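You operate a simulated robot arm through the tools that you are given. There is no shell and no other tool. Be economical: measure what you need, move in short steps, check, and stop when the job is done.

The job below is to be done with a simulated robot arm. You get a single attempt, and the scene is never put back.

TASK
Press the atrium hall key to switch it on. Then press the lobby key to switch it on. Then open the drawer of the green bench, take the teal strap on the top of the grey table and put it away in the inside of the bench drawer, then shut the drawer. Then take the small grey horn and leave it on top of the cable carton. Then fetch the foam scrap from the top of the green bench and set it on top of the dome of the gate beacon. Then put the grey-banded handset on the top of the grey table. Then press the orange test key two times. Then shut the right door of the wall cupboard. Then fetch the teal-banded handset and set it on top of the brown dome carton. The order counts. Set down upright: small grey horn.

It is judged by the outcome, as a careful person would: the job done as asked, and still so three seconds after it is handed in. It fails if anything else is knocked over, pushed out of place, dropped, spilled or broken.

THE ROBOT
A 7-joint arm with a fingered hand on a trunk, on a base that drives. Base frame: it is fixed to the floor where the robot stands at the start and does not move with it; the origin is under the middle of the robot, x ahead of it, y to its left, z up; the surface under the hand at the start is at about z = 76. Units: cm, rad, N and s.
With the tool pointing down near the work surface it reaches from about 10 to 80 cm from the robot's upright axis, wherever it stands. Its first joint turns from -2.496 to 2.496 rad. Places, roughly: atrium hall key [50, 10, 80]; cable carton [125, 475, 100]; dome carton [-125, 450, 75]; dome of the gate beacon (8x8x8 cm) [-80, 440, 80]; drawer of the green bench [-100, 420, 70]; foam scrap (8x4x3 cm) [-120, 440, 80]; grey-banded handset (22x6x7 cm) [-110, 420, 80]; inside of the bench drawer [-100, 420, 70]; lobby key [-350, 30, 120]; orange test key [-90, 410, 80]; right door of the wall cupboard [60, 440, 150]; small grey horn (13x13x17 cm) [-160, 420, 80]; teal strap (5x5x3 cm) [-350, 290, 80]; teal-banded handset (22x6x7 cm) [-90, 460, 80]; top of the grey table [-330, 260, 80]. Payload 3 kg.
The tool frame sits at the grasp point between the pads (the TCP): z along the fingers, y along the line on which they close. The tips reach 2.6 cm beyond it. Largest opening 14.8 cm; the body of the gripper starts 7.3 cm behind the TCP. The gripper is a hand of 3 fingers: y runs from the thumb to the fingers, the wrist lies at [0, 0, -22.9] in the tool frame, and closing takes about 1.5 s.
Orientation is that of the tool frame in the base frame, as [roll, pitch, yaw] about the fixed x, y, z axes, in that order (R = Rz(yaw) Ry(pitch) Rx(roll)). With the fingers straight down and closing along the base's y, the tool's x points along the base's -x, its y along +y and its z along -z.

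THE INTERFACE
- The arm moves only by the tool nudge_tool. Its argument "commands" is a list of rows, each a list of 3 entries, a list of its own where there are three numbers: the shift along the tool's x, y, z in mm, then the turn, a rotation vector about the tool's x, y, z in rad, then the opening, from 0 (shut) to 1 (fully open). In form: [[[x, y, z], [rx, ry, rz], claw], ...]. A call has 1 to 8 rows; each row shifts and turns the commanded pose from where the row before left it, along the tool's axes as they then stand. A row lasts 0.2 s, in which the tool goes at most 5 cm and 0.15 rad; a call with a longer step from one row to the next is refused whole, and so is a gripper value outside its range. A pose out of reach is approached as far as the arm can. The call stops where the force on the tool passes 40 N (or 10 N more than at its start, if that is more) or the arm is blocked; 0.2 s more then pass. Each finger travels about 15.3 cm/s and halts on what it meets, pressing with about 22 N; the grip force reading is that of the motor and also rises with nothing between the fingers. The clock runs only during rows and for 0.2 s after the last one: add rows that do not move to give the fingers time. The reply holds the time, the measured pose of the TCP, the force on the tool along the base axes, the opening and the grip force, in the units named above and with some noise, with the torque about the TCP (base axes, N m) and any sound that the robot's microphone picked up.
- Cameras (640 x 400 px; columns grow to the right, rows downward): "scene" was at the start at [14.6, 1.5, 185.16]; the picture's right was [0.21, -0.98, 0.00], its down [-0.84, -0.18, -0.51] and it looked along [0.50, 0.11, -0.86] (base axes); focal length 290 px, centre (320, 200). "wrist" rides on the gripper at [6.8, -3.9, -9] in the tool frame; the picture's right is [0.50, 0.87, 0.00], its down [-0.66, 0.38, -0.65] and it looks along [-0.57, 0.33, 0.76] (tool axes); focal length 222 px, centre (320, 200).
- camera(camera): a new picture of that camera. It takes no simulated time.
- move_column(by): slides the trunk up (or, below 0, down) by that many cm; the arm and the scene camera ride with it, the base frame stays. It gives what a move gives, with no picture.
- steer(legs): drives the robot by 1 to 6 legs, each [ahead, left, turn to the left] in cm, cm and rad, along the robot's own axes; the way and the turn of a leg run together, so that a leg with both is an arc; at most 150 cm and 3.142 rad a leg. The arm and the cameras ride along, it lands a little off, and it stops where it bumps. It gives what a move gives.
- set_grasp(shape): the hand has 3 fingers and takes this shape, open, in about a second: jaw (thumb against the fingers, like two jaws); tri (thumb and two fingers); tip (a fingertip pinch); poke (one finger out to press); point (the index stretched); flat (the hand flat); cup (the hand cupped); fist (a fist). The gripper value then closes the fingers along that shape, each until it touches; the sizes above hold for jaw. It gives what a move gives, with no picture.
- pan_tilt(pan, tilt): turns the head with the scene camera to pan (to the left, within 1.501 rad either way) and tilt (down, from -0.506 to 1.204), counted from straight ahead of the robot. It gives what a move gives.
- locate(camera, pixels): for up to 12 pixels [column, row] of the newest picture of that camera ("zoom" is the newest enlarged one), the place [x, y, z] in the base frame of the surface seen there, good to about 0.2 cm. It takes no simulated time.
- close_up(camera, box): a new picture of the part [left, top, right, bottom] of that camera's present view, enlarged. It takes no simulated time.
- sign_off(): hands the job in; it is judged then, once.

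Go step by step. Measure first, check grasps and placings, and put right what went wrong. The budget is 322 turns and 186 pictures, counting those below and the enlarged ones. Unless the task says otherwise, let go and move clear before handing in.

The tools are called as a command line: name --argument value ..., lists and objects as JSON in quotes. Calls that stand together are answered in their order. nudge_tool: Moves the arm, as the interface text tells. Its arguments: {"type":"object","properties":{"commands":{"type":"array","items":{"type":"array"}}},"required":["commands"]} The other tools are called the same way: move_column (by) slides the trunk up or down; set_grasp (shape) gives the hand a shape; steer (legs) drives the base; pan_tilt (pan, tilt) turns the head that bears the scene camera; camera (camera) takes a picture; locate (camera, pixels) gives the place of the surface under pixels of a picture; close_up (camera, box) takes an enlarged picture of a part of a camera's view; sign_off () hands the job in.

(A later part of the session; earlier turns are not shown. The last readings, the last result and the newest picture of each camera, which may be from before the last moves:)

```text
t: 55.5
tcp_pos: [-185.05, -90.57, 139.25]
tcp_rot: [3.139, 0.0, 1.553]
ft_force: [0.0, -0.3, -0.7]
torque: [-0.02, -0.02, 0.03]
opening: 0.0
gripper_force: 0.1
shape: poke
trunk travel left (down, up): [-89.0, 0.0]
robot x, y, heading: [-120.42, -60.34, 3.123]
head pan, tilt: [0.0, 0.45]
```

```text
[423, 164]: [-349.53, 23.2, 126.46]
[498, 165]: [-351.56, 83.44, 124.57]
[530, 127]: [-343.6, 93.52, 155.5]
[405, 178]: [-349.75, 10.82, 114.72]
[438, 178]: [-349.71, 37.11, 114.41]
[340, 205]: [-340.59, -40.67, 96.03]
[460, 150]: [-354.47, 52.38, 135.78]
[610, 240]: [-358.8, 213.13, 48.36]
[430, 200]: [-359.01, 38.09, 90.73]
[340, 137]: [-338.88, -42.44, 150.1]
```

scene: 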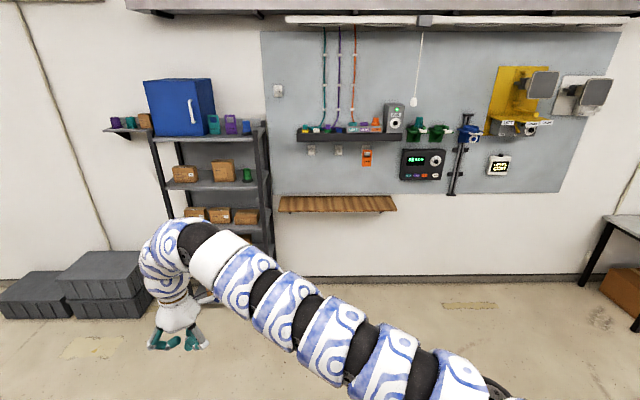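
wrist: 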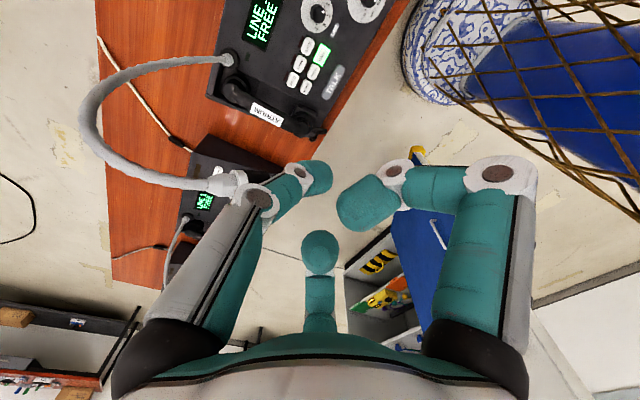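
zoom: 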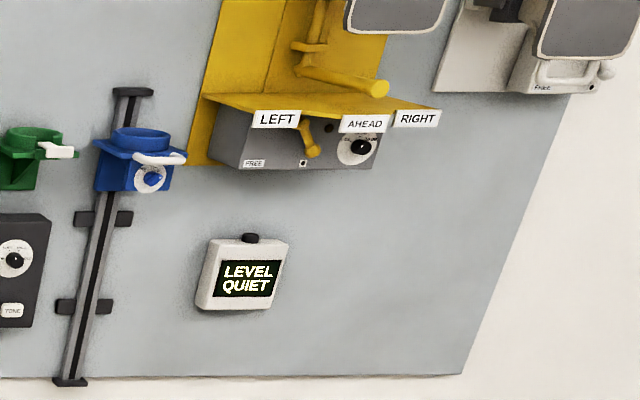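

The lobby key is the orange LOBBY button on the READY panel (zoom (555,311)), face x≈-349.7. I'll drive closer, robot to about [-250, 30].

steer --legs '[[75, -45, 0], [50, -45, 0.016]]'

camera --camera "scene"

```text
t: 63.4
tcp_pos: [-309.26, -3.16, 139.27]
tcp_rot: [3.139, -0.001, 1.585]
ft_force: [-0.4, -0.6, -0.5]
torque: [-0.02, 0.0, -0.01]
opening: 0.0
gripper_force: 0.1
shape: poke
trunk travel left (down, up): [-89.0, 0.0]
robot x, y, heading: [-245.96, 29.36, -3.129]
head pan, tilt: [0.0, 0.45]
```

```text
150 pictures are left
```

scene: 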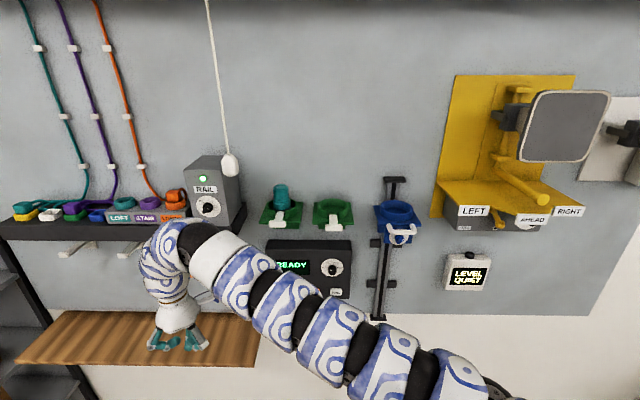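

Arm hides the key, robot is square to the wall. I'll pitch the hand so its fingers point at the wall (turn about tool x).

nudge_tool --commands '[[[0, 0, 0], [0.143, 0, 0], 1], [[0, 0, 0], [0.143, 0, 0], 1], [[0, 0, 0], [0.143, 0, 0], 1], [[0, 0, 0], [0.143, 0, 0], 1], [[0, 0, 0], [0.143, 0, 0], 1], [[0, 0, 0], [0.143, 0, 0], 1], [[0, 0, 0], [0, 0, 0], 1]]'

```text
t: 65.0
tcp_pos: [-309.42, -3.17, 139.28]
tcp_rot: [3.139, 0.0, 1.585]
ft_force: [-0.2, -0.5, -1.5]
torque: [-0.01, 0.0, -0.02]
opening: 0.01
gripper_force: 0.1
shape: poke
out of reach, approached as far as the arm can: row 1, 2, 3, 4, 5, 6
trunk travel left (down, up): [-89.0, 0.0]
robot x, y, heading: [-246.11, 29.09, -3.127]
head pan, tilt: [0.0, 0.45]
```

The pose is at the workspace edge; I'll first lower the hand ~20 cm and move it toward the robot's centre (+y), then rotate.

nudge_tool --commands '[[[0, 0, 45], [0, 0, 0], 1], [[0, 0, 45], [0, 0, 0], 1], [[0, 0, 45], [0, 0, 0], 1], [[0, 0, 45], [0, 0, 0], 1], [[0, 0, 0], [0.14, 0, 0], 1], [[0, 0, 0], [0.14, 0, 0], 1], [[0, 0, 0], [0.14, 0, 0], 1], [[0, 0, 0], [0.14, 0, 0], 1]]'

```text
t: 67.0
tcp_pos: [-315.74, -4.87, 133.89]
tcp_rot: [-2.53, 0.045, 1.592]
ft_force: [0.8, -0.3, 0.3]
torque: [0.02, 0.0, 0.01]
opening: 0.0
gripper_force: 0.1
shape: poke
out of reach, approached as far as the arm can: row 5, 6
trunk travel left (down, up): [-89.0, 0.0]
robot x, y, heading: [-245.93, 29.17, -3.128]
head pan, tilt: [0.0, 0.45]
stopped in row 8: the arm was blocked; the commanded pose is now the measured one
```

The arm was blocked partway; look at what happened.

camera --camera "scene"

camera --camera "wrist"

```text
149 pictures are left
```

scene: 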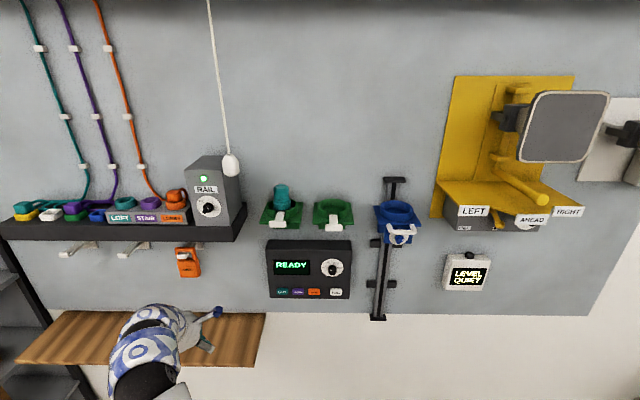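

```text
148 pictures are left
```

wrist: 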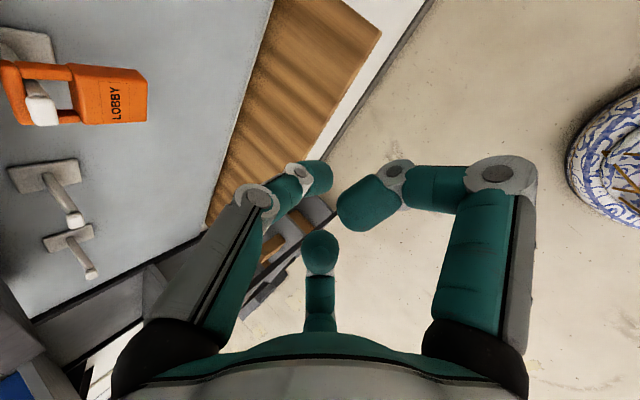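

The arm switched elbow configuration mid-move (no contact visible). The orange LOBBY key is now visible at (314,292); I'll locate it and let the arm settle.

nudge_tool --commands '[[[0, 0, 0], [0, 0, 0], 1], [[0, 0, 0], [0, 0, 0], 1]]'

close_up --camera "scene" --box '[260, 235, 360, 305]'

locate --camera "scene" --pixels '[[314, 292], [299, 292], [283, 292], [336, 293], [332, 267], [290, 250], [290, 285], [314, 297], [330, 212], [280, 215], [400, 235]]'

```text
t: 67.6
tcp_pos: [-315.81, -4.69, 134.01]
tcp_rot: [-2.529, 0.04, 1.588]
ft_force: [-0.4, -0.3, 0.0]
torque: [-0.05, 0.01, 0.01]
opening: 0.0
gripper_force: 0.2
shape: poke
trunk travel left (down, up): [-89.0, 0.0]
robot x, y, heading: [-245.89, 28.99, -3.132]
head pan, tilt: [0.0, 0.45]
```

```text
5.71 times, centred on (310, 270) of scene
```

zoom: 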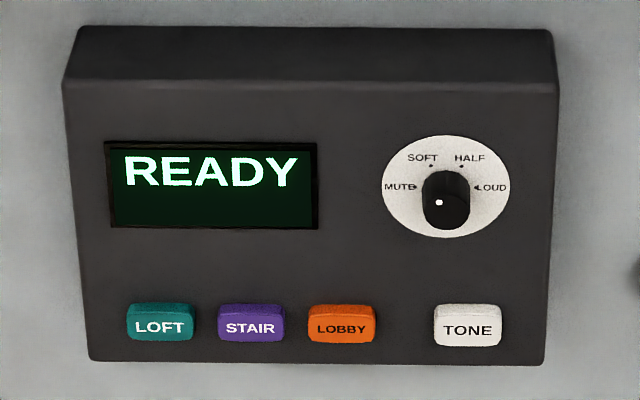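

```text
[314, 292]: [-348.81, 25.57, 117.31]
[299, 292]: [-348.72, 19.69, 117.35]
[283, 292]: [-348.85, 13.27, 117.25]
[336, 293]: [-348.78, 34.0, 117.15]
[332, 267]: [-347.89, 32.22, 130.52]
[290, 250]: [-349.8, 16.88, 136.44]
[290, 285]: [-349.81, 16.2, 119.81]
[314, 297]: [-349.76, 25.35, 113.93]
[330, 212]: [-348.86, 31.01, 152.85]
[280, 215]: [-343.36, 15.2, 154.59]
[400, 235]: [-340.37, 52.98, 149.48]
```

LOBBY key face centre is [-348.8, 25.5, 117.1]. Continue pitching the hand to horizontal.

nudge_tool --commands '[[[20, 0, 0], [0.12, 0, 0], 1], [[20, 0, 0], [0.12, 0, 0], 1], [[20, 0, 0], [0.12, 0, 0], 1], [[20, 0, 0], [0.12, 0, 0], 1], [[20, 0, 0], [0.12, 0, 0], 1], [[20, 0, 0], [0.12, 0, 0], 1], [[20, 0, 0], [0.12, 0, 0], 1], [[20, 0, 0], [0.12, 0, 0], 1]]'

camera --camera "scene"

```text
t: 69.4
tcp_pos: [-316.27, 11.37, 133.41]
tcp_rot: [-1.566, 0.043, 1.592]
ft_force: [0.6, 0.5, -0.4]
torque: [0.0, 0.03, 0.01]
opening: 0.0
gripper_force: 0.0
shape: poke
trunk travel left (down, up): [-89.0, 0.0]
robot x, y, heading: [-245.94, 29.21, -3.129]
head pan, tilt: [0.0, 0.45]
```

```text
146 pictures are left
```

scene: 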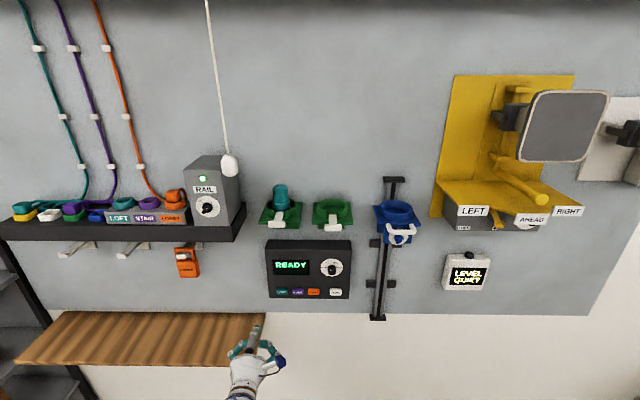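

Hand horizontal, tip visible at (257,330). Move laterally +y 14 cm and down 16 cm.

nudge_tool --commands '[[[28, 32, 0], [0, 0, 0], 1], [[28, 32, 0], [0, 0, 0], 1], [[28, 32, 0], [0, 0, 0], 1], [[28, 32, 0], [0, 0, 0], 1], [[29, 35, 0], [0, 0, 0], 1], [[0, 0, 40], [0, 0, 0], 1], [[0, 0, 40], [0, 0, 0], 1], [[0, 0, 0], [0, 0, 0], 1]]'

camera --camera "wrist"

camera --camera "scene"

```text
t: 71.2
tcp_pos: [-324.28, 24.4, 116.37]
tcp_rot: [-1.569, 0.042, 1.59]
ft_force: [-0.7, -0.2, 0.3]
torque: [-0.01, -0.01, -0.02]
opening: 0.01
gripper_force: 0.0
shape: poke
trunk travel left (down, up): [-89.0, 0.0]
robot x, y, heading: [-245.71, 29.03, -3.128]
head pan, tilt: [0.0, 0.45]
```

```text
145 pictures are left
```

wrist: 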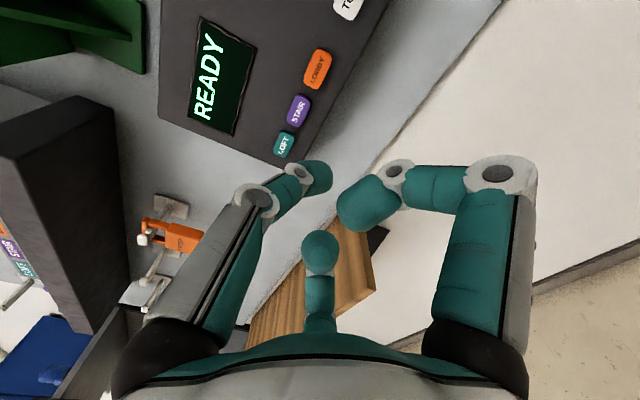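

```text
144 pictures are left
```

scene: 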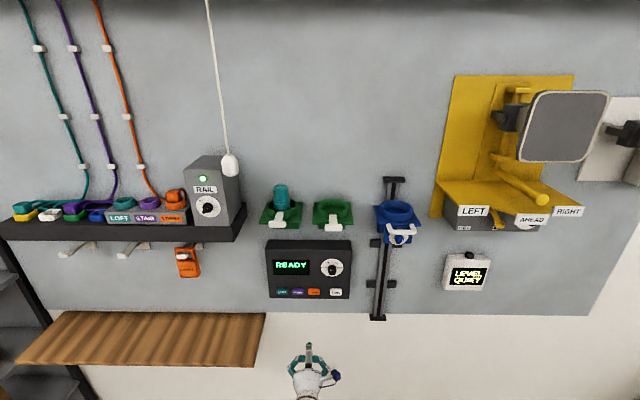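

Aligned roughly; correct +1.5 cm y and +0.7 cm z, then forward to ~4 cm from contact.

nudge_tool --commands '[[[15, -7, 30], [0, 0, 0], 1], [[0, 0, 45], [0, 0, 0], 1], [[0, 0, 45], [0, 0, 0], 1], [[0, 0, 45], [0, 0, 0], 1], [[0, 0, 10], [0, 0, 0], 1], [[0, 0, 0], [0, 0, 0], 1]]'

camera --camera "wrist"

locate --camera "wrist" --pixels '[[328, 180], [320, 168], [325, 130], [320, 150]]'

```text
t: 72.6
tcp_pos: [-341.92, 25.89, 117.17]
tcp_rot: [-1.569, 0.042, 1.59]
ft_force: [-0.2, -0.7, -0.8]
torque: [-0.01, 0.02, -0.01]
opening: 0.02
gripper_force: 0.0
shape: poke
trunk travel left (down, up): [-89.0, 0.0]
robot x, y, heading: [-246.14, 28.98, -3.125]
head pan, tilt: [0.0, 0.45]
```

```text
143 pictures are left
```

wrist: 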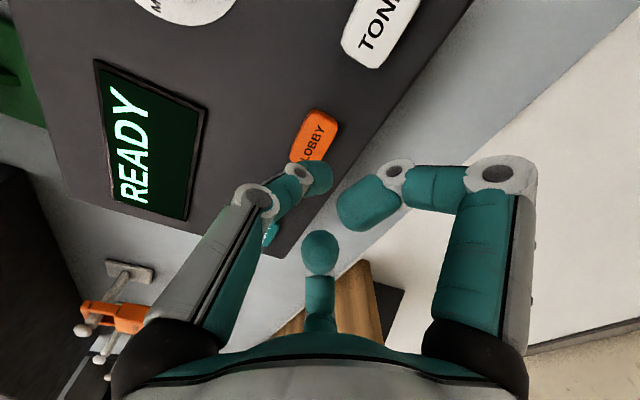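

```text
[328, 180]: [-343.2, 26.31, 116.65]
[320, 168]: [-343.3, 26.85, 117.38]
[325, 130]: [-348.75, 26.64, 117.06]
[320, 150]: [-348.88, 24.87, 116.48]
```

The tip is aligned on LOBBY. Advance and press in small steps.

nudge_tool --commands '[[[0, 0, 25], [0, 0, 0], 1], [[0, 0, 13], [0, 0, 0], 1], [[0, 0, 4], [0, 0, 0], 1], [[0, 0, 4], [0, 0, 0], 1], [[0, 0, 0], [0, 0, 0], 1]]'

camera --camera "wrist"

```text
t: 73.8
tcp_pos: [-346.5, 25.71, 117.1]
tcp_rot: [-1.568, 0.043, 1.589]
ft_force: [2.1, 0.4, 0.0]
torque: [-0.01, -0.01, -0.01]
opening: 0.0
gripper_force: 0.0
shape: poke
trunk travel left (down, up): [-89.0, 0.0]
robot x, y, heading: [-245.95, 29.47, -3.126]
head pan, tilt: [0.0, 0.45]
heard: click
```

```text
142 pictures are left
```

wrist: 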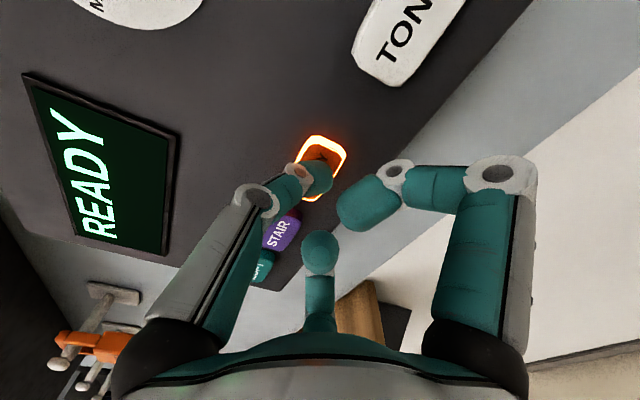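

Click and LOBBY lit. Withdraw and confirm.

nudge_tool --commands '[[[0, 0, -20], [0, 0, 0], 1], [[0, 0, -45], [0, 0, 0], 1], [[0, 0, -45], [0, 0, 0], 1], [[0, 0, -45], [0, 0, 0], 1], [[0, 0, -45], [0, 0, 0], 1], [[0, 0, 0], [0, 0, 0], 1]]'

close_up --camera "scene" --box '[220, 200, 420, 325]'

pan_tilt --pan -1.3 --tilt 0.5

camera --camera "scene"

```text
t: 75.2
tcp_pos: [-326.54, 25.73, 116.92]
tcp_rot: [-1.569, 0.043, 1.591]
ft_force: [0.1, 0.6, 1.0]
torque: [0.03, -0.03, -0.01]
opening: 0.0
gripper_force: 0.1
shape: poke
trunk travel left (down, up): [-89.0, 0.0]
robot x, y, heading: [-245.94, 29.25, -3.13]
head pan, tilt: [0.0, 0.45]
```

```text
3.20 times, centred on (320, 262) of scene
```

zoom: 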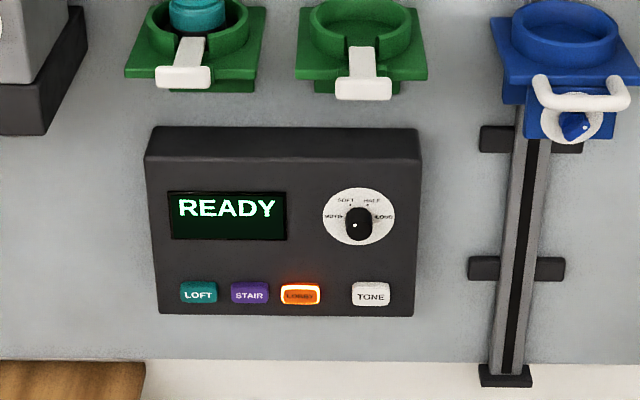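

```text
t: 76.7
tcp_pos: [-326.5, 25.87, 116.87]
tcp_rot: [-1.57, 0.041, 1.59]
ft_force: [-0.9, -0.2, -0.4]
torque: [-0.02, -0.02, 0.01]
opening: 0.0
gripper_force: 0.0
shape: poke
trunk travel left (down, up): [-89.0, 0.0]
robot x, y, heading: [-246.14, 28.94, -3.13]
head pan, tilt: [-1.3, 0.499]
```

```text
140 pictures are left
```

scene: 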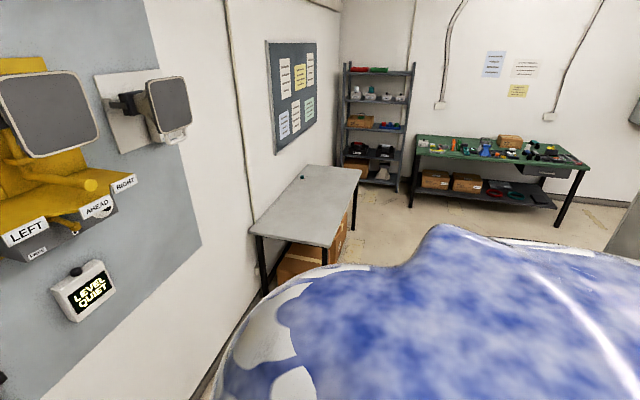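

Lobby lit. The grey table and green bench are visible; locating table corners, the strap at (303,178), bench edges and drawer.

locate --camera "scene" --pixels '[[303, 178], [255, 228], [310, 166], [360, 170], [328, 240], [420, 150], [590, 168], [545, 171], [570, 158], [555, 225], [385, 170], [560, 160]]'

close_up --camera "scene" --box '[400, 115, 600, 240]'

close_up --camera "scene" --box '[240, 150, 368, 230]'

```text
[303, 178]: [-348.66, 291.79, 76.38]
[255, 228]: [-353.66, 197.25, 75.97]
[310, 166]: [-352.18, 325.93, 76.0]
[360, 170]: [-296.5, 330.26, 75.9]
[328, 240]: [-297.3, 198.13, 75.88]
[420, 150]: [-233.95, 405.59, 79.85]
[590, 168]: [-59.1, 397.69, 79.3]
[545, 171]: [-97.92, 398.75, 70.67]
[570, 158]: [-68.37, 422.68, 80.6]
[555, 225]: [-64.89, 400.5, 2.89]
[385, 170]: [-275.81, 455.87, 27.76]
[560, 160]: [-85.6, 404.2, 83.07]
```

```text
3.20 times, centred on (500, 178) of scene
```

zoom: 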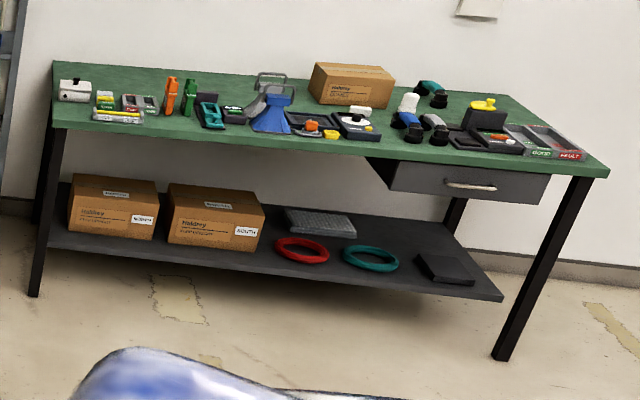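

```text
5.00 times, centred on (304, 190) of scene
```

zoom: 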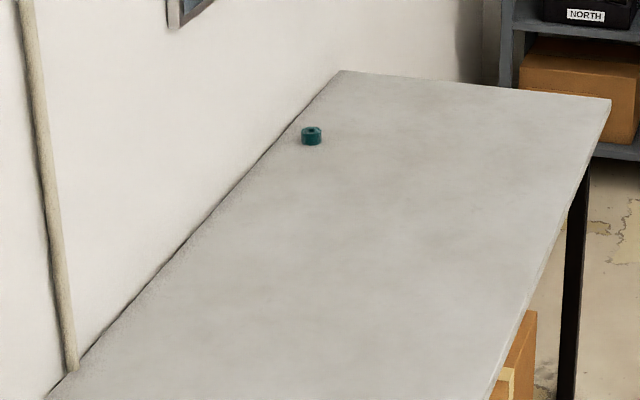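

Bench front edge y≈398, drawer handle near [-93,397,70]. Check the rack's extent at the right edge of this view.

pan_tilt --pan -1.5 --tilt 0.3

camera --camera "scene"

locate --camera "scene" --pixels '[[560, 200], [600, 200], [630, 200], [540, 250], [590, 270], [580, 100], [620, 100], [630, 50], [530, 100], [150, 130]]'

```text
t: 77.4
tcp_pos: [-326.48, 25.82, 116.94]
tcp_rot: [-1.569, 0.04, 1.59]
ft_force: [1.0, 0.2, 0.1]
torque: [0.0, -0.04, -0.01]
opening: 0.0
gripper_force: 0.1
shape: poke
trunk travel left (down, up): [-89.0, 0.0]
robot x, y, heading: [-246.17, 29.22, -3.129]
head pan, tilt: [-1.499, 0.3]
```

```text
137 pictures are left
```

scene: 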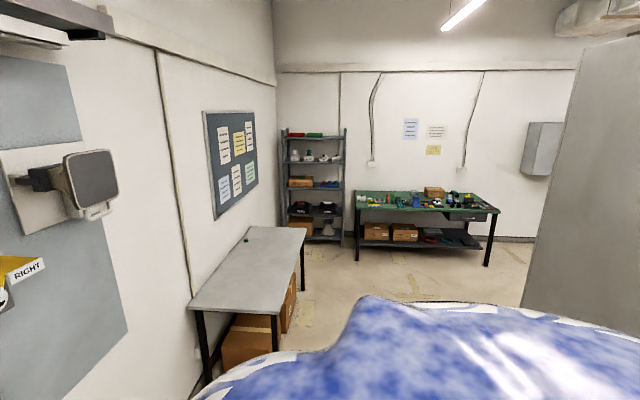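

```text
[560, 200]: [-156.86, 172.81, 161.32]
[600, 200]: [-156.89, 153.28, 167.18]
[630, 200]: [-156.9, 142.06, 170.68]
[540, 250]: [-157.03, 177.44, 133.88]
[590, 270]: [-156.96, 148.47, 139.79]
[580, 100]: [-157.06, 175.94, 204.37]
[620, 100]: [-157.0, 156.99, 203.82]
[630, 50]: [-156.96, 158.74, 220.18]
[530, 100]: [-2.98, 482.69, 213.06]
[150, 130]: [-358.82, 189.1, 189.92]
```

Rack spans x −157…−80, y 103…180; corridor x −297…−157. Back up, turn right, drive up the corridor centre and then right in front of the drawer.

steer --legs '[[-20, 0, 0], [0, 0, -1.585], [130, 0, 0], [110, 0, 0], [0, 115, 0]]'

pan_tilt --pan 0 --tilt 0.6

camera --camera "scene"

```text
t: 97.2
tcp_pos: [-278.58, 351.51, 116.89]
tcp_rot: [-1.568, 0.04, 0.011]
ft_force: [-0.4, 0.0, 0.4]
torque: [0.01, 0.0, -0.04]
opening: 0.01
gripper_force: 0.0
shape: poke
trunk travel left (down, up): [-89.0, 0.0]
robot x, y, heading: [-275.97, 270.47, 1.579]
head pan, tilt: [-1.499, 0.3]
stopped in leg 5: the robot was blocked; the commanded pose is now the measured one
```

```text
t: 98.8
tcp_pos: [-278.45, 351.56, 116.98]
tcp_rot: [-1.569, 0.042, 0.01]
ft_force: [-0.3, -0.2, -0.4]
torque: [-0.01, 0.02, -0.02]
opening: 0.01
gripper_force: 0.1
shape: poke
trunk travel left (down, up): [-89.0, 0.0]
robot x, y, heading: [-275.7, 270.8, 1.575]
head pan, tilt: [0.0, 0.6]
```

```text
136 pictures are left
```

scene: 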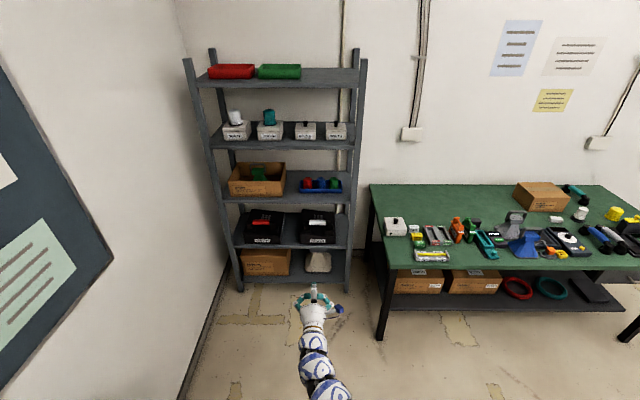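

My sign was wrong (left instead of right) and the base touched the grey table's side. I'll look whether the table or strap shifted.

pan_tilt --pan 1.3 --tilt 0.9

camera --camera "scene"

```text
t: 100.2
tcp_pos: [-278.52, 351.49, 116.88]
tcp_rot: [-1.566, 0.039, 0.012]
ft_force: [0.2, -0.2, -1.3]
torque: [0.02, -0.01, -0.02]
opening: 0.0
gripper_force: 0.0
shape: poke
trunk travel left (down, up): [-89.0, 0.0]
robot x, y, heading: [-275.68, 270.78, 1.574]
head pan, tilt: [1.3, 0.901]
```

```text
135 pictures are left
```

scene: 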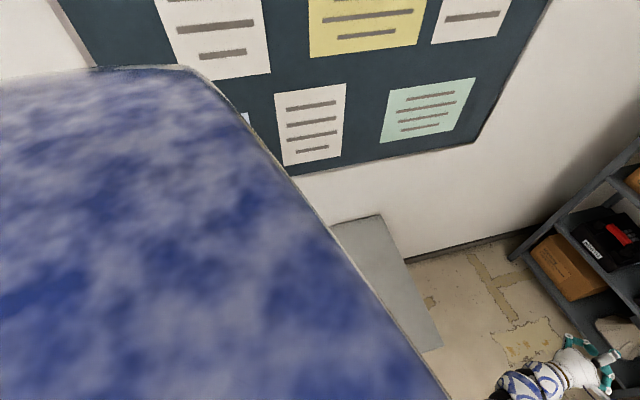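

locate --camera "scene" --pixels '[[378, 219], [437, 340], [424, 348], [360, 235]]'

steer --legs '[[0, -60, 0]]'

pan_tilt --pan 1.5 --tilt 0.6

camera --camera "scene"

```text
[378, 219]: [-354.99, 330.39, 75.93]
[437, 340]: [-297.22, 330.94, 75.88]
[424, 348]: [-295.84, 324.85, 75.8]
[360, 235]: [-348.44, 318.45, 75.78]
```

```text
t: 103.6
tcp_pos: [-218.25, 351.75, 116.88]
tcp_rot: [-1.569, 0.042, 0.001]
ft_force: [1.1, -0.7, 0.8]
torque: [-0.01, 0.0, 0.01]
opening: 0.0
gripper_force: 0.1
shape: poke
trunk travel left (down, up): [-89.0, 0.0]
robot x, y, heading: [-216.49, 271.23, 1.563]
head pan, tilt: [1.3, 0.901]
```

```text
t: 104.4
tcp_pos: [-218.44, 351.63, 116.82]
tcp_rot: [-1.571, 0.041, 0.002]
ft_force: [1.5, -0.1, 0.9]
torque: [-0.02, 0.01, -0.02]
opening: 0.02
gripper_force: 0.0
shape: poke
trunk travel left (down, up): [-89.0, 0.0]
robot x, y, heading: [-216.53, 271.65, 1.571]
head pan, tilt: [1.499, 0.6]
```

```text
134 pictures are left
```

scene: 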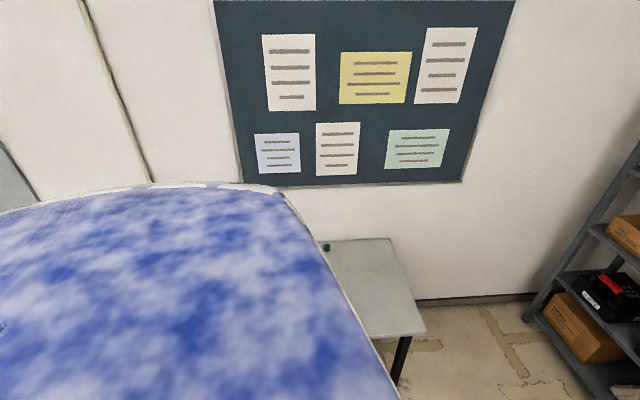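

Table and strap are unmoved (corner still [-297,331]). Drive right ~115 to face the drawer, and get set: jaw shape.

steer --legs '[[0, -118, 0]]'

pan_tilt --pan 0 --tilt 0.75

camera --camera "scene"

```text
t: 110.6
tcp_pos: [-96.47, 351.9, 116.87]
tcp_rot: [-1.569, 0.043, 0.008]
ft_force: [0.2, 0.7, 0.5]
torque: [0.0, 0.0, 0.01]
opening: 0.01
gripper_force: 0.2
shape: poke
trunk travel left (down, up): [-89.0, 0.0]
robot x, y, heading: [-93.57, 271.42, 1.578]
head pan, tilt: [1.499, 0.6]
```

```text
t: 112.2
tcp_pos: [-96.47, 352.04, 116.69]
tcp_rot: [-1.569, 0.039, 0.007]
ft_force: [0.0, -0.3, -1.3]
torque: [-0.01, 0.01, 0.01]
opening: 0.02
gripper_force: 0.1
shape: poke
trunk travel left (down, up): [-89.0, 0.0]
robot x, y, heading: [-94.15, 271.69, 1.577]
head pan, tilt: [0.0, 0.75]
```

```text
133 pictures are left
```

scene: 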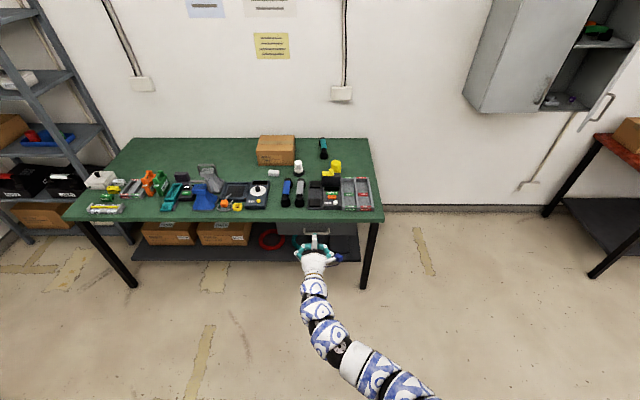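

Bench is right ahead, hand in front of the drawer. Zoom on the bench top and on the drawer.

close_up --camera "scene" --box '[220, 125, 400, 240]'

close_up --camera "scene" --box '[60, 130, 240, 245]'

locate --camera "scene" --pixels '[[285, 232], [330, 232], [309, 231], [354, 234], [345, 225], [200, 212], [340, 213], [285, 195], [323, 148], [297, 166], [260, 190], [335, 185]]'

```text
3.48 times, centred on (310, 182) of scene
```

zoom: 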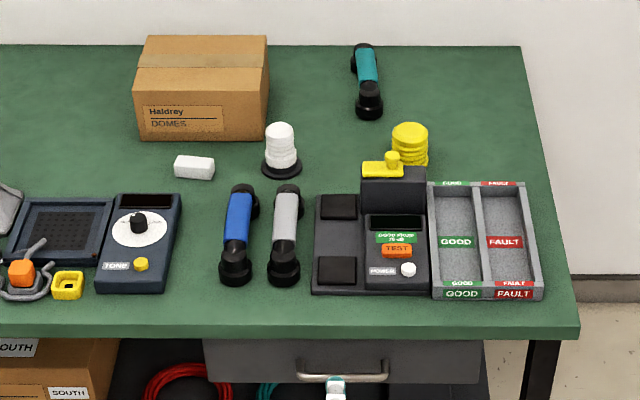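

```text
3.48 times, centred on (150, 188) of scene
```

zoom: 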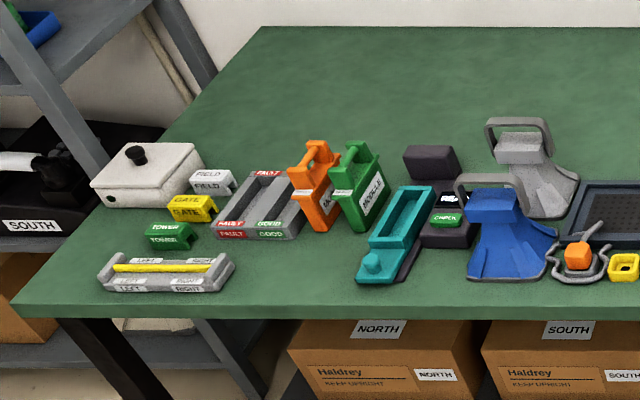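

```text
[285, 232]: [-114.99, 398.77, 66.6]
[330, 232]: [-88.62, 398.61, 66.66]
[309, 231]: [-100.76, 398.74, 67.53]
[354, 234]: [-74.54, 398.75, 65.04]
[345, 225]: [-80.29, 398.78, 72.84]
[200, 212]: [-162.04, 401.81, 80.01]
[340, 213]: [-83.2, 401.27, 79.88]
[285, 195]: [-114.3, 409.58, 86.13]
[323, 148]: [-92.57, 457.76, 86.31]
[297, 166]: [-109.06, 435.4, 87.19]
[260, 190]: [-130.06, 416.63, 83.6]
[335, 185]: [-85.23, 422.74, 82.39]
```

Everything identified: white foam block, yellow (gate) beacon, grey-banded handset, orange TEST key, DOMES carton, grey horn behind the blue one. Now jaw shape and lower the trunk for the drawer handle.

set_grasp --shape "jaw"

move_column --by -47

pan_tilt --pan 0 --tilt 0.5

camera --camera "scene"

camera --camera "wrist"

```text
t: 113.1
tcp_pos: [-96.48, 352.09, 116.8]
tcp_rot: [-1.57, 0.04, 0.008]
ft_force: [0.2, 0.2, 0.3]
torque: [0.02, 0.01, -0.01]
opening: 14.81
gripper_force: 0.0
shape: jaw
trunk travel left (down, up): [-89.0, 0.0]
robot x, y, heading: [-94.09, 271.58, 1.573]
head pan, tilt: [0.0, 0.75]
```

```text
refused: -47 is not a number from -40 to 40
```

```text
t: 113.9
tcp_pos: [-96.41, 352.0, 116.98]
tcp_rot: [-1.567, 0.039, 0.008]
ft_force: [-0.2, 1.0, -0.5]
torque: [-0.02, 0.01, 0.01]
opening: 14.78
gripper_force: 0.0
shape: jaw
trunk travel left (down, up): [-89.0, 0.0]
robot x, y, heading: [-93.85, 271.23, 1.569]
head pan, tilt: [0.0, 0.499]
```

```text
130 pictures are left
```

scene: 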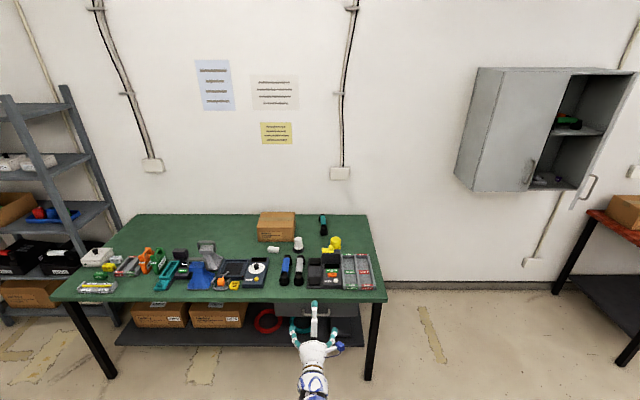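

```text
129 pictures are left
```

wrist: 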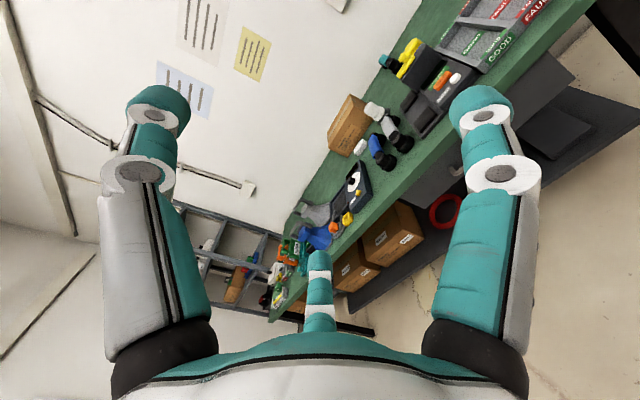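

Column moves are capped at 40; lower in two steps.

move_column --by -40

move_column --by -7

camera --camera "wrist"

camera --camera "scene"

```text
t: 117.7
tcp_pos: [-96.52, 351.97, 76.86]
tcp_rot: [-1.57, 0.038, 0.008]
ft_force: [-0.1, 0.0, -0.1]
torque: [-0.01, 0.01, 0.0]
opening: 14.78
gripper_force: 0.1
shape: jaw
trunk travel left (down, up): [-49.0, 40.0]
robot x, y, heading: [-94.37, 271.16, 1.577]
head pan, tilt: [0.0, 0.499]
```

```text
t: 118.8
tcp_pos: [-96.5, 351.92, 69.85]
tcp_rot: [-1.569, 0.041, 0.009]
ft_force: [-0.3, -0.1, 0.3]
torque: [-0.02, 0.01, -0.02]
opening: 14.78
gripper_force: 0.2
shape: jaw
trunk travel left (down, up): [-42.0, 47.0]
robot x, y, heading: [-93.86, 271.14, 1.578]
head pan, tilt: [0.0, 0.499]
```

```text
128 pictures are left
```

wrist: 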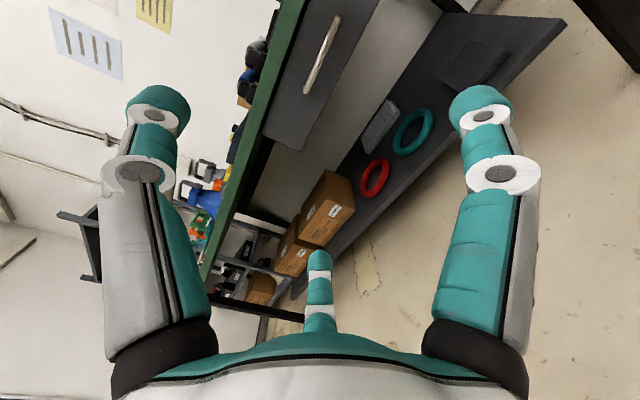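

```text
127 pictures are left
```

scene: 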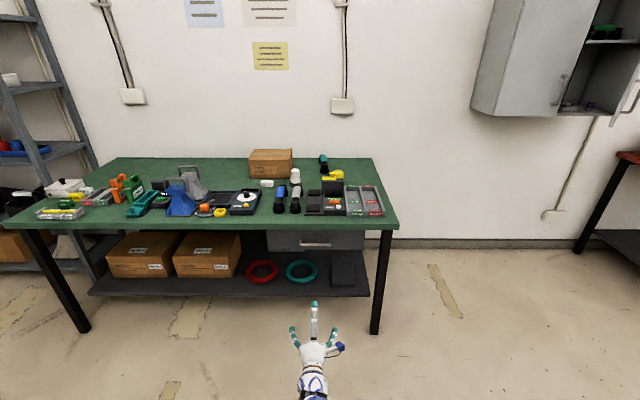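

Handle visible at scene (300–332,244). Locate its ends and the drawer face.

close_up --camera "scene" --box '[260, 220, 380, 260]'

locate --camera "zoom" --pixels '[[320, 200], [220, 145], [300, 145]]'

locate --camera "wrist" --pixels '[[322, 55], [335, 25], [309, 85], [300, 60], [340, 80], [285, 50], [305, 35]]'

```text
5.33 times, centred on (320, 240) of scene
```

zoom: 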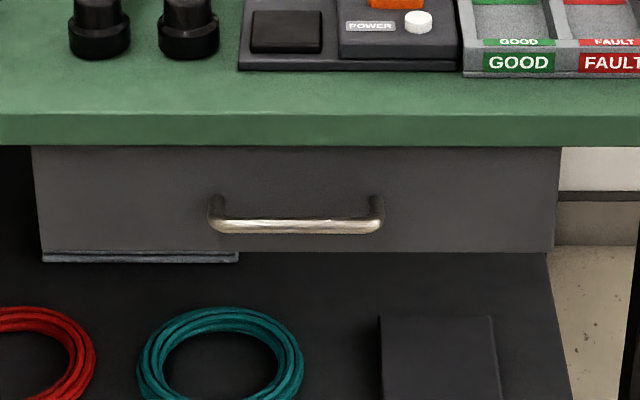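

```text
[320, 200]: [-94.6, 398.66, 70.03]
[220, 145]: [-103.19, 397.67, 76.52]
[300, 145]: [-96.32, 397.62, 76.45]
```

```text
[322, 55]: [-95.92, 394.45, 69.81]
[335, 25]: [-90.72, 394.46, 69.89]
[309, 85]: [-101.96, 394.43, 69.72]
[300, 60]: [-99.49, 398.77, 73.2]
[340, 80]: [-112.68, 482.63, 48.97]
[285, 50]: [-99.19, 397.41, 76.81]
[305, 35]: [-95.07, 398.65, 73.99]
```

Handle bar: x −103…−89, y≈394.5, z≈69.8; drawer face y 398.7, bench edge bottom z≈76.5. Narrow the fingers to ~6 cm and drive forward 38.

nudge_tool --commands '[[[0, 0, 0], [0, 0, 0], 0.4], [[0, 0, 0], [0, 0, 0], 0.4], [[0, 0, 0], [0, 0, 0], 0.4], [[0, 0, 0], [0, 0, 0], 0.4]]'

steer --legs '[[37, 0, 0]]'

camera --camera "wrist"

camera --camera "scene"

```text
t: 119.8
tcp_pos: [-96.43, 351.96, 69.82]
tcp_rot: [-1.569, 0.041, 0.007]
ft_force: [0.3, -0.1, 0.0]
torque: [-0.01, -0.01, 0.02]
opening: 5.97
gripper_force: 0.0
shape: jaw
trunk travel left (down, up): [-42.0, 47.0]
robot x, y, heading: [-94.35, 271.36, 1.573]
head pan, tilt: [0.0, 0.499]
```

```text
t: 122.1
tcp_pos: [-97.01, 388.47, 69.9]
tcp_rot: [-1.569, 0.04, 0.013]
ft_force: [-0.8, -0.2, -0.7]
torque: [-0.01, 0.02, 0.01]
opening: 5.95
gripper_force: 0.1
shape: jaw
trunk travel left (down, up): [-42.0, 47.0]
robot x, y, heading: [-94.49, 307.37, 1.576]
head pan, tilt: [0.0, 0.499]
```

```text
125 pictures are left
```

wrist: 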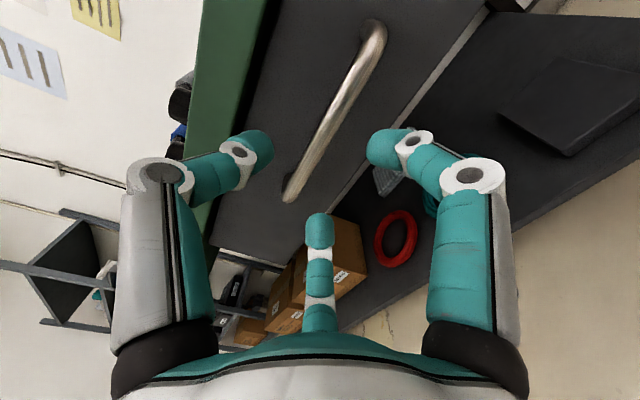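

```text
124 pictures are left
```

scene: 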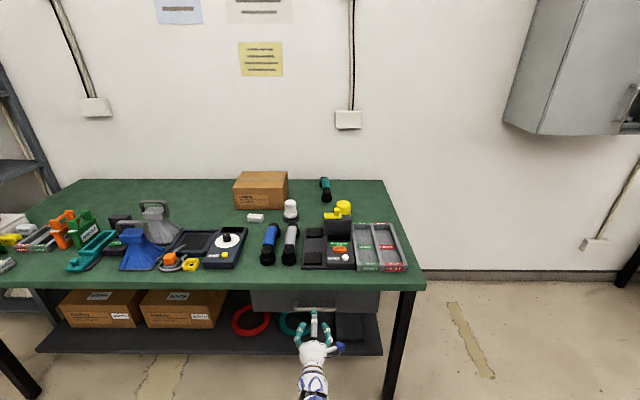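

Check where the third finger lies relative to the bar before advancing.

locate --camera "wrist" --pixels '[[320, 218], [320, 235], [320, 270], [262, 142], [380, 145], [335, 120], [290, 190], [300, 260]]'

```text
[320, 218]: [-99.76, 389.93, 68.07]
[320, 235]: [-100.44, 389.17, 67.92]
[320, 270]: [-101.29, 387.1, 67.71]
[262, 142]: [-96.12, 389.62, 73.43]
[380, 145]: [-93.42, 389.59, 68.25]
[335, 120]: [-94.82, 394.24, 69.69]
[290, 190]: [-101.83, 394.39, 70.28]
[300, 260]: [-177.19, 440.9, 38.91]
```

Thumb is above (z≈73), both fingers below (z≈68), bar at 69.8 between. Advance 6 cm and close.

nudge_tool --commands '[[[0, 0, 30], [0, 0, 0], 0.4], [[0, 0, 28], [0, 0, 0], 0.4], [[0, 0, 0], [0, 0, 0], 0.0], [[0, 0, 0], [0, 0, 0], 0.0], [[0, 0, 0], [0, 0, 0], 0.0], [[0, 0, 0], [0, 0, 0], 0.0]]'

camera --camera "wrist"

```text
t: 123.5
tcp_pos: [-96.88, 394.22, 69.93]
tcp_rot: [-1.567, 0.039, 0.013]
ft_force: [-0.8, -1.0, 1.1]
torque: [0.0, -0.03, 0.03]
opening: 0.46
gripper_force: 21.4
shape: jaw
trunk travel left (down, up): [-42.0, 47.0]
robot x, y, heading: [-94.17, 307.72, 1.585]
head pan, tilt: [0.0, 0.499]
```

```text
123 pictures are left
```

wrist: 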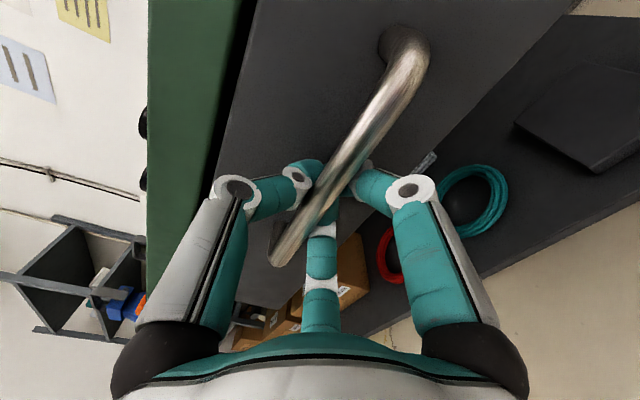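

The bar is held. Pull back with the arm.

nudge_tool --commands '[[[0, 0, -20], [0, 0, 0], 0], [[0, 0, -25], [0, 0, 0], 0], [[0, 0, -25], [0, 0, 0], 0], [[0, 0, -25], [0, 0, 0], 0], [[0, 0, -25], [0, 0, 0], 0], [[0, 0, -25], [0, 0, 0], 0], [[0, 0, -25], [0, 0, 0], 0], [[0, 0, -20], [0, 0, 0], 0]]'

camera --camera "scene"

```text
t: 125.3
tcp_pos: [-96.81, 375.31, 69.76]
tcp_rot: [-1.569, 0.041, 0.01]
ft_force: [-0.4, -1.5, -0.7]
torque: [-0.01, 0.01, -0.02]
opening: 0.44
gripper_force: 21.5
shape: jaw
trunk travel left (down, up): [-42.0, 47.0]
robot x, y, heading: [-94.27, 308.12, 1.581]
head pan, tilt: [0.0, 0.499]
```

```text
122 pictures are left
```

scene: 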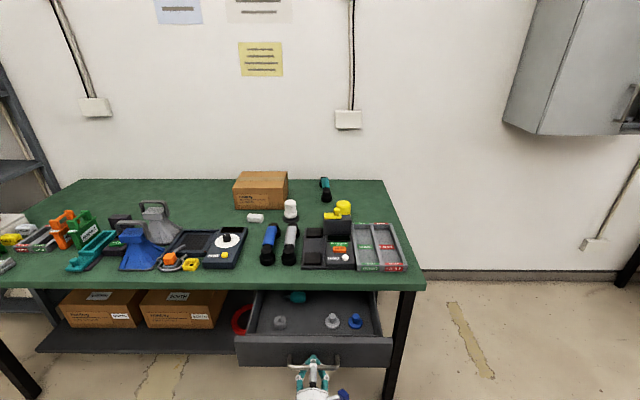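

The drawer is open ~19 cm with some items inside. Pull a little further, then release and back off.

nudge_tool --commands '[[[0, 0, -20], [0, 0, 0], 0], [[0, 0, -20], [0, 0, 0], 0], [[0, 0, 0], [0, 0, 0], 0]]'

nudge_tool --commands '[[[0, 0, 0], [0, 0, 0], 0.4], [[0, 0, 0], [0, 0, 0], 0.4], [[0, 0, 0], [0, 0, 0], 0.4], [[0, 0, -30], [0, 0, 0], 0.4], [[0, 0, -40], [0, 0, 0], 0.4], [[0, 0, -40], [0, 0, 0], 0.4], [[0, 0, 0], [0, 0, 0], 0.4]]'

camera --camera "scene"

```text
t: 126.1
tcp_pos: [-96.69, 371.38, 69.76]
tcp_rot: [-1.57, 0.042, 0.011]
ft_force: [0.9, -1.5, -0.4]
torque: [0.02, 0.01, 0.0]
opening: 0.37
gripper_force: 22.0
shape: jaw
trunk travel left (down, up): [-42.0, 47.0]
robot x, y, heading: [-94.27, 307.92, 1.58]
head pan, tilt: [0.0, 0.499]
```

```text
t: 127.7
tcp_pos: [-96.79, 360.31, 69.69]
tcp_rot: [-1.568, 0.04, 0.012]
ft_force: [0.1, -0.2, -0.3]
torque: [0.02, -0.02, 0.05]
opening: 5.9
gripper_force: 0.0
shape: jaw
trunk travel left (down, up): [-42.0, 47.0]
robot x, y, heading: [-94.62, 307.69, 1.583]
head pan, tilt: [0.0, 0.499]
```

```text
121 pictures are left
```

scene: 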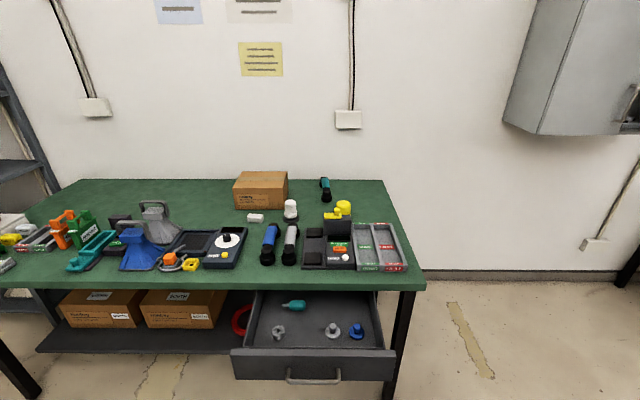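

Drawer open with free floor near (305,328). Measure inside positions.

close_up --camera "scene" --box '[225, 280, 405, 390]'

locate --camera "scene" --pixels '[[305, 330], [305, 318], [277, 332], [333, 330], [357, 331], [292, 304], [305, 342], [310, 350], [240, 350], [385, 350], [300, 295], [320, 290]]'

```text
3.56 times, centred on (315, 335) of scene
```

zoom: 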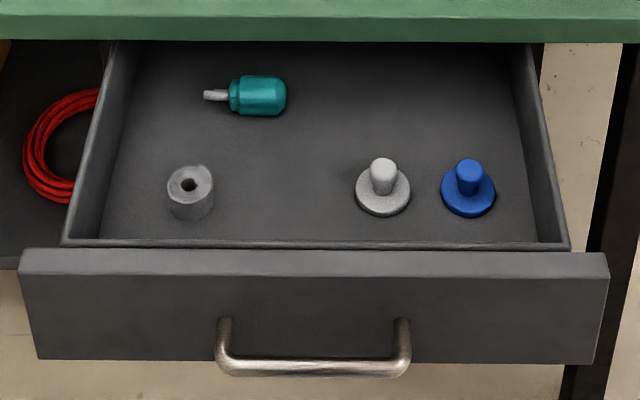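

```text
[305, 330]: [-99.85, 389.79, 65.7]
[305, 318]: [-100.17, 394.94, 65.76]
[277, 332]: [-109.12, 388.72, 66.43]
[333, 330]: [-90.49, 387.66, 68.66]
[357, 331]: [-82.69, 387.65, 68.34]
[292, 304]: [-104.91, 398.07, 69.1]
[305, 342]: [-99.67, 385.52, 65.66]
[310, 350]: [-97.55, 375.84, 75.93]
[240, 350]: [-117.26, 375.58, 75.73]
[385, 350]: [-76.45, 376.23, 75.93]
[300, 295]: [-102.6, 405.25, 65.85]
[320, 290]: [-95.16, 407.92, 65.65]
```

Drawer floor z≈65.7, free spot at [-100, 389]. Now go to the grey table for the strap: back off, raise trunk, drive left, turn left.

steer --legs '[[-40, 0, 0], [0, 105, 0], [0, 0, 1.56], [45, -24, 0]]'

move_column --by 40

pan_tilt --pan 0 --tilt 0.8

camera --camera "scene"

```text
t: 141.3
tcp_pos: [-292.27, 283.25, 69.9]
tcp_rot: [-1.568, 0.046, 1.597]
ft_force: [19.4, 2.1, 1.4]
torque: [-0.08, 0.76, -0.12]
opening: 6.03
gripper_force: 0.0
shape: jaw
trunk travel left (down, up): [-42.0, 47.0]
robot x, y, heading: [-240.28, 286.25, -3.125]
head pan, tilt: [0.0, 0.499]
stopped in leg 4: the force on the tool passed its limit at 78 N (the readings are from after the stop); the commanded pose is now the measured one
```

```text
t: 142.6
tcp_pos: [-292.52, 283.55, 77.6]
tcp_rot: [-1.585, 0.033, 1.591]
ft_force: [1.7, -1.5, -30.3]
torque: [0.1, -0.87, -0.13]
opening: 7.46
gripper_force: 0.1
shape: jaw
trunk travel left (down, up): [-50.6, 38.4]
robot x, y, heading: [-240.3, 286.13, -3.13]
head pan, tilt: [0.0, 0.499]
stopped: the force on the tool passed its limit at 66 N (the readings are from after the stop); the commanded pose is now the measured one
```

```text
t: 143.4
tcp_pos: [-292.53, 283.6, 77.71]
tcp_rot: [-1.582, 0.034, 1.591]
ft_force: [7.4, -0.7, -34.5]
torque: [0.21, -1.29, -0.11]
opening: 7.54
gripper_force: 0.0
shape: jaw
trunk travel left (down, up): [-50.6, 38.4]
robot x, y, heading: [-240.36, 285.82, -3.132]
head pan, tilt: [0.0, 0.799]
```

```text
119 pictures are left
```

scene: 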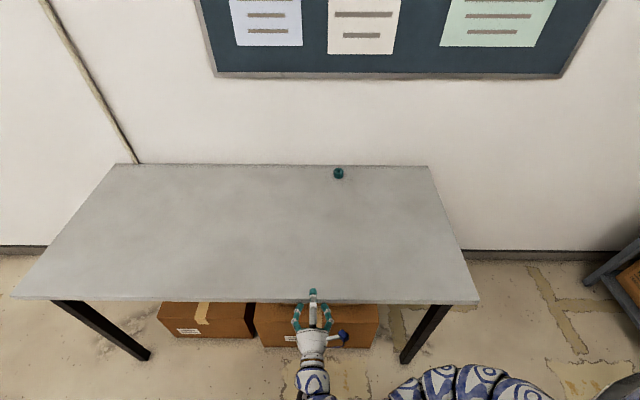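

The hand (left low at z≈70) ran into the table edge and is now straddling it with -34 N. Relieve: lower the trunk slightly, then back straight off.

move_column --by -1.5

steer --legs '[[-25, 0, 0]]'

camera --camera "scene"

locate --camera "scene" --pixels '[[320, 330], [300, 200]]'

```text
t: 144.0
tcp_pos: [-292.51, 283.5, 76.43]
tcp_rot: [-1.58, 0.035, 1.59]
ft_force: [12.6, -1.1, -15.7]
torque: [0.05, -0.82, -0.04]
opening: 6.7
gripper_force: 0.0
shape: jaw
trunk travel left (down, up): [-49.1, 39.9]
robot x, y, heading: [-239.96, 286.44, -3.133]
head pan, tilt: [0.0, 0.799]
```

```text
t: 145.8
tcp_pos: [-267.29, 283.94, 76.35]
tcp_rot: [-1.579, 0.037, 1.589]
ft_force: [0.1, 0.0, 0.2]
torque: [0.0, 0.0, 0.0]
opening: 5.94
gripper_force: 0.1
shape: jaw
trunk travel left (down, up): [-49.1, 39.9]
robot x, y, heading: [-214.92, 286.56, -3.134]
head pan, tilt: [0.0, 0.799]
```

```text
118 pictures are left
```

scene: 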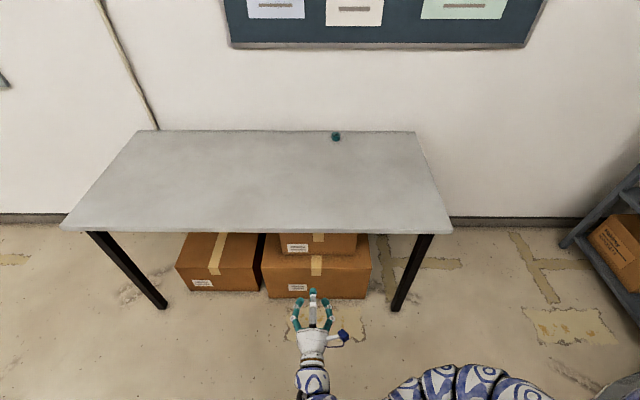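

```text
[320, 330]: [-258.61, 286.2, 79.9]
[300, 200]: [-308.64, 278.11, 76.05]
```

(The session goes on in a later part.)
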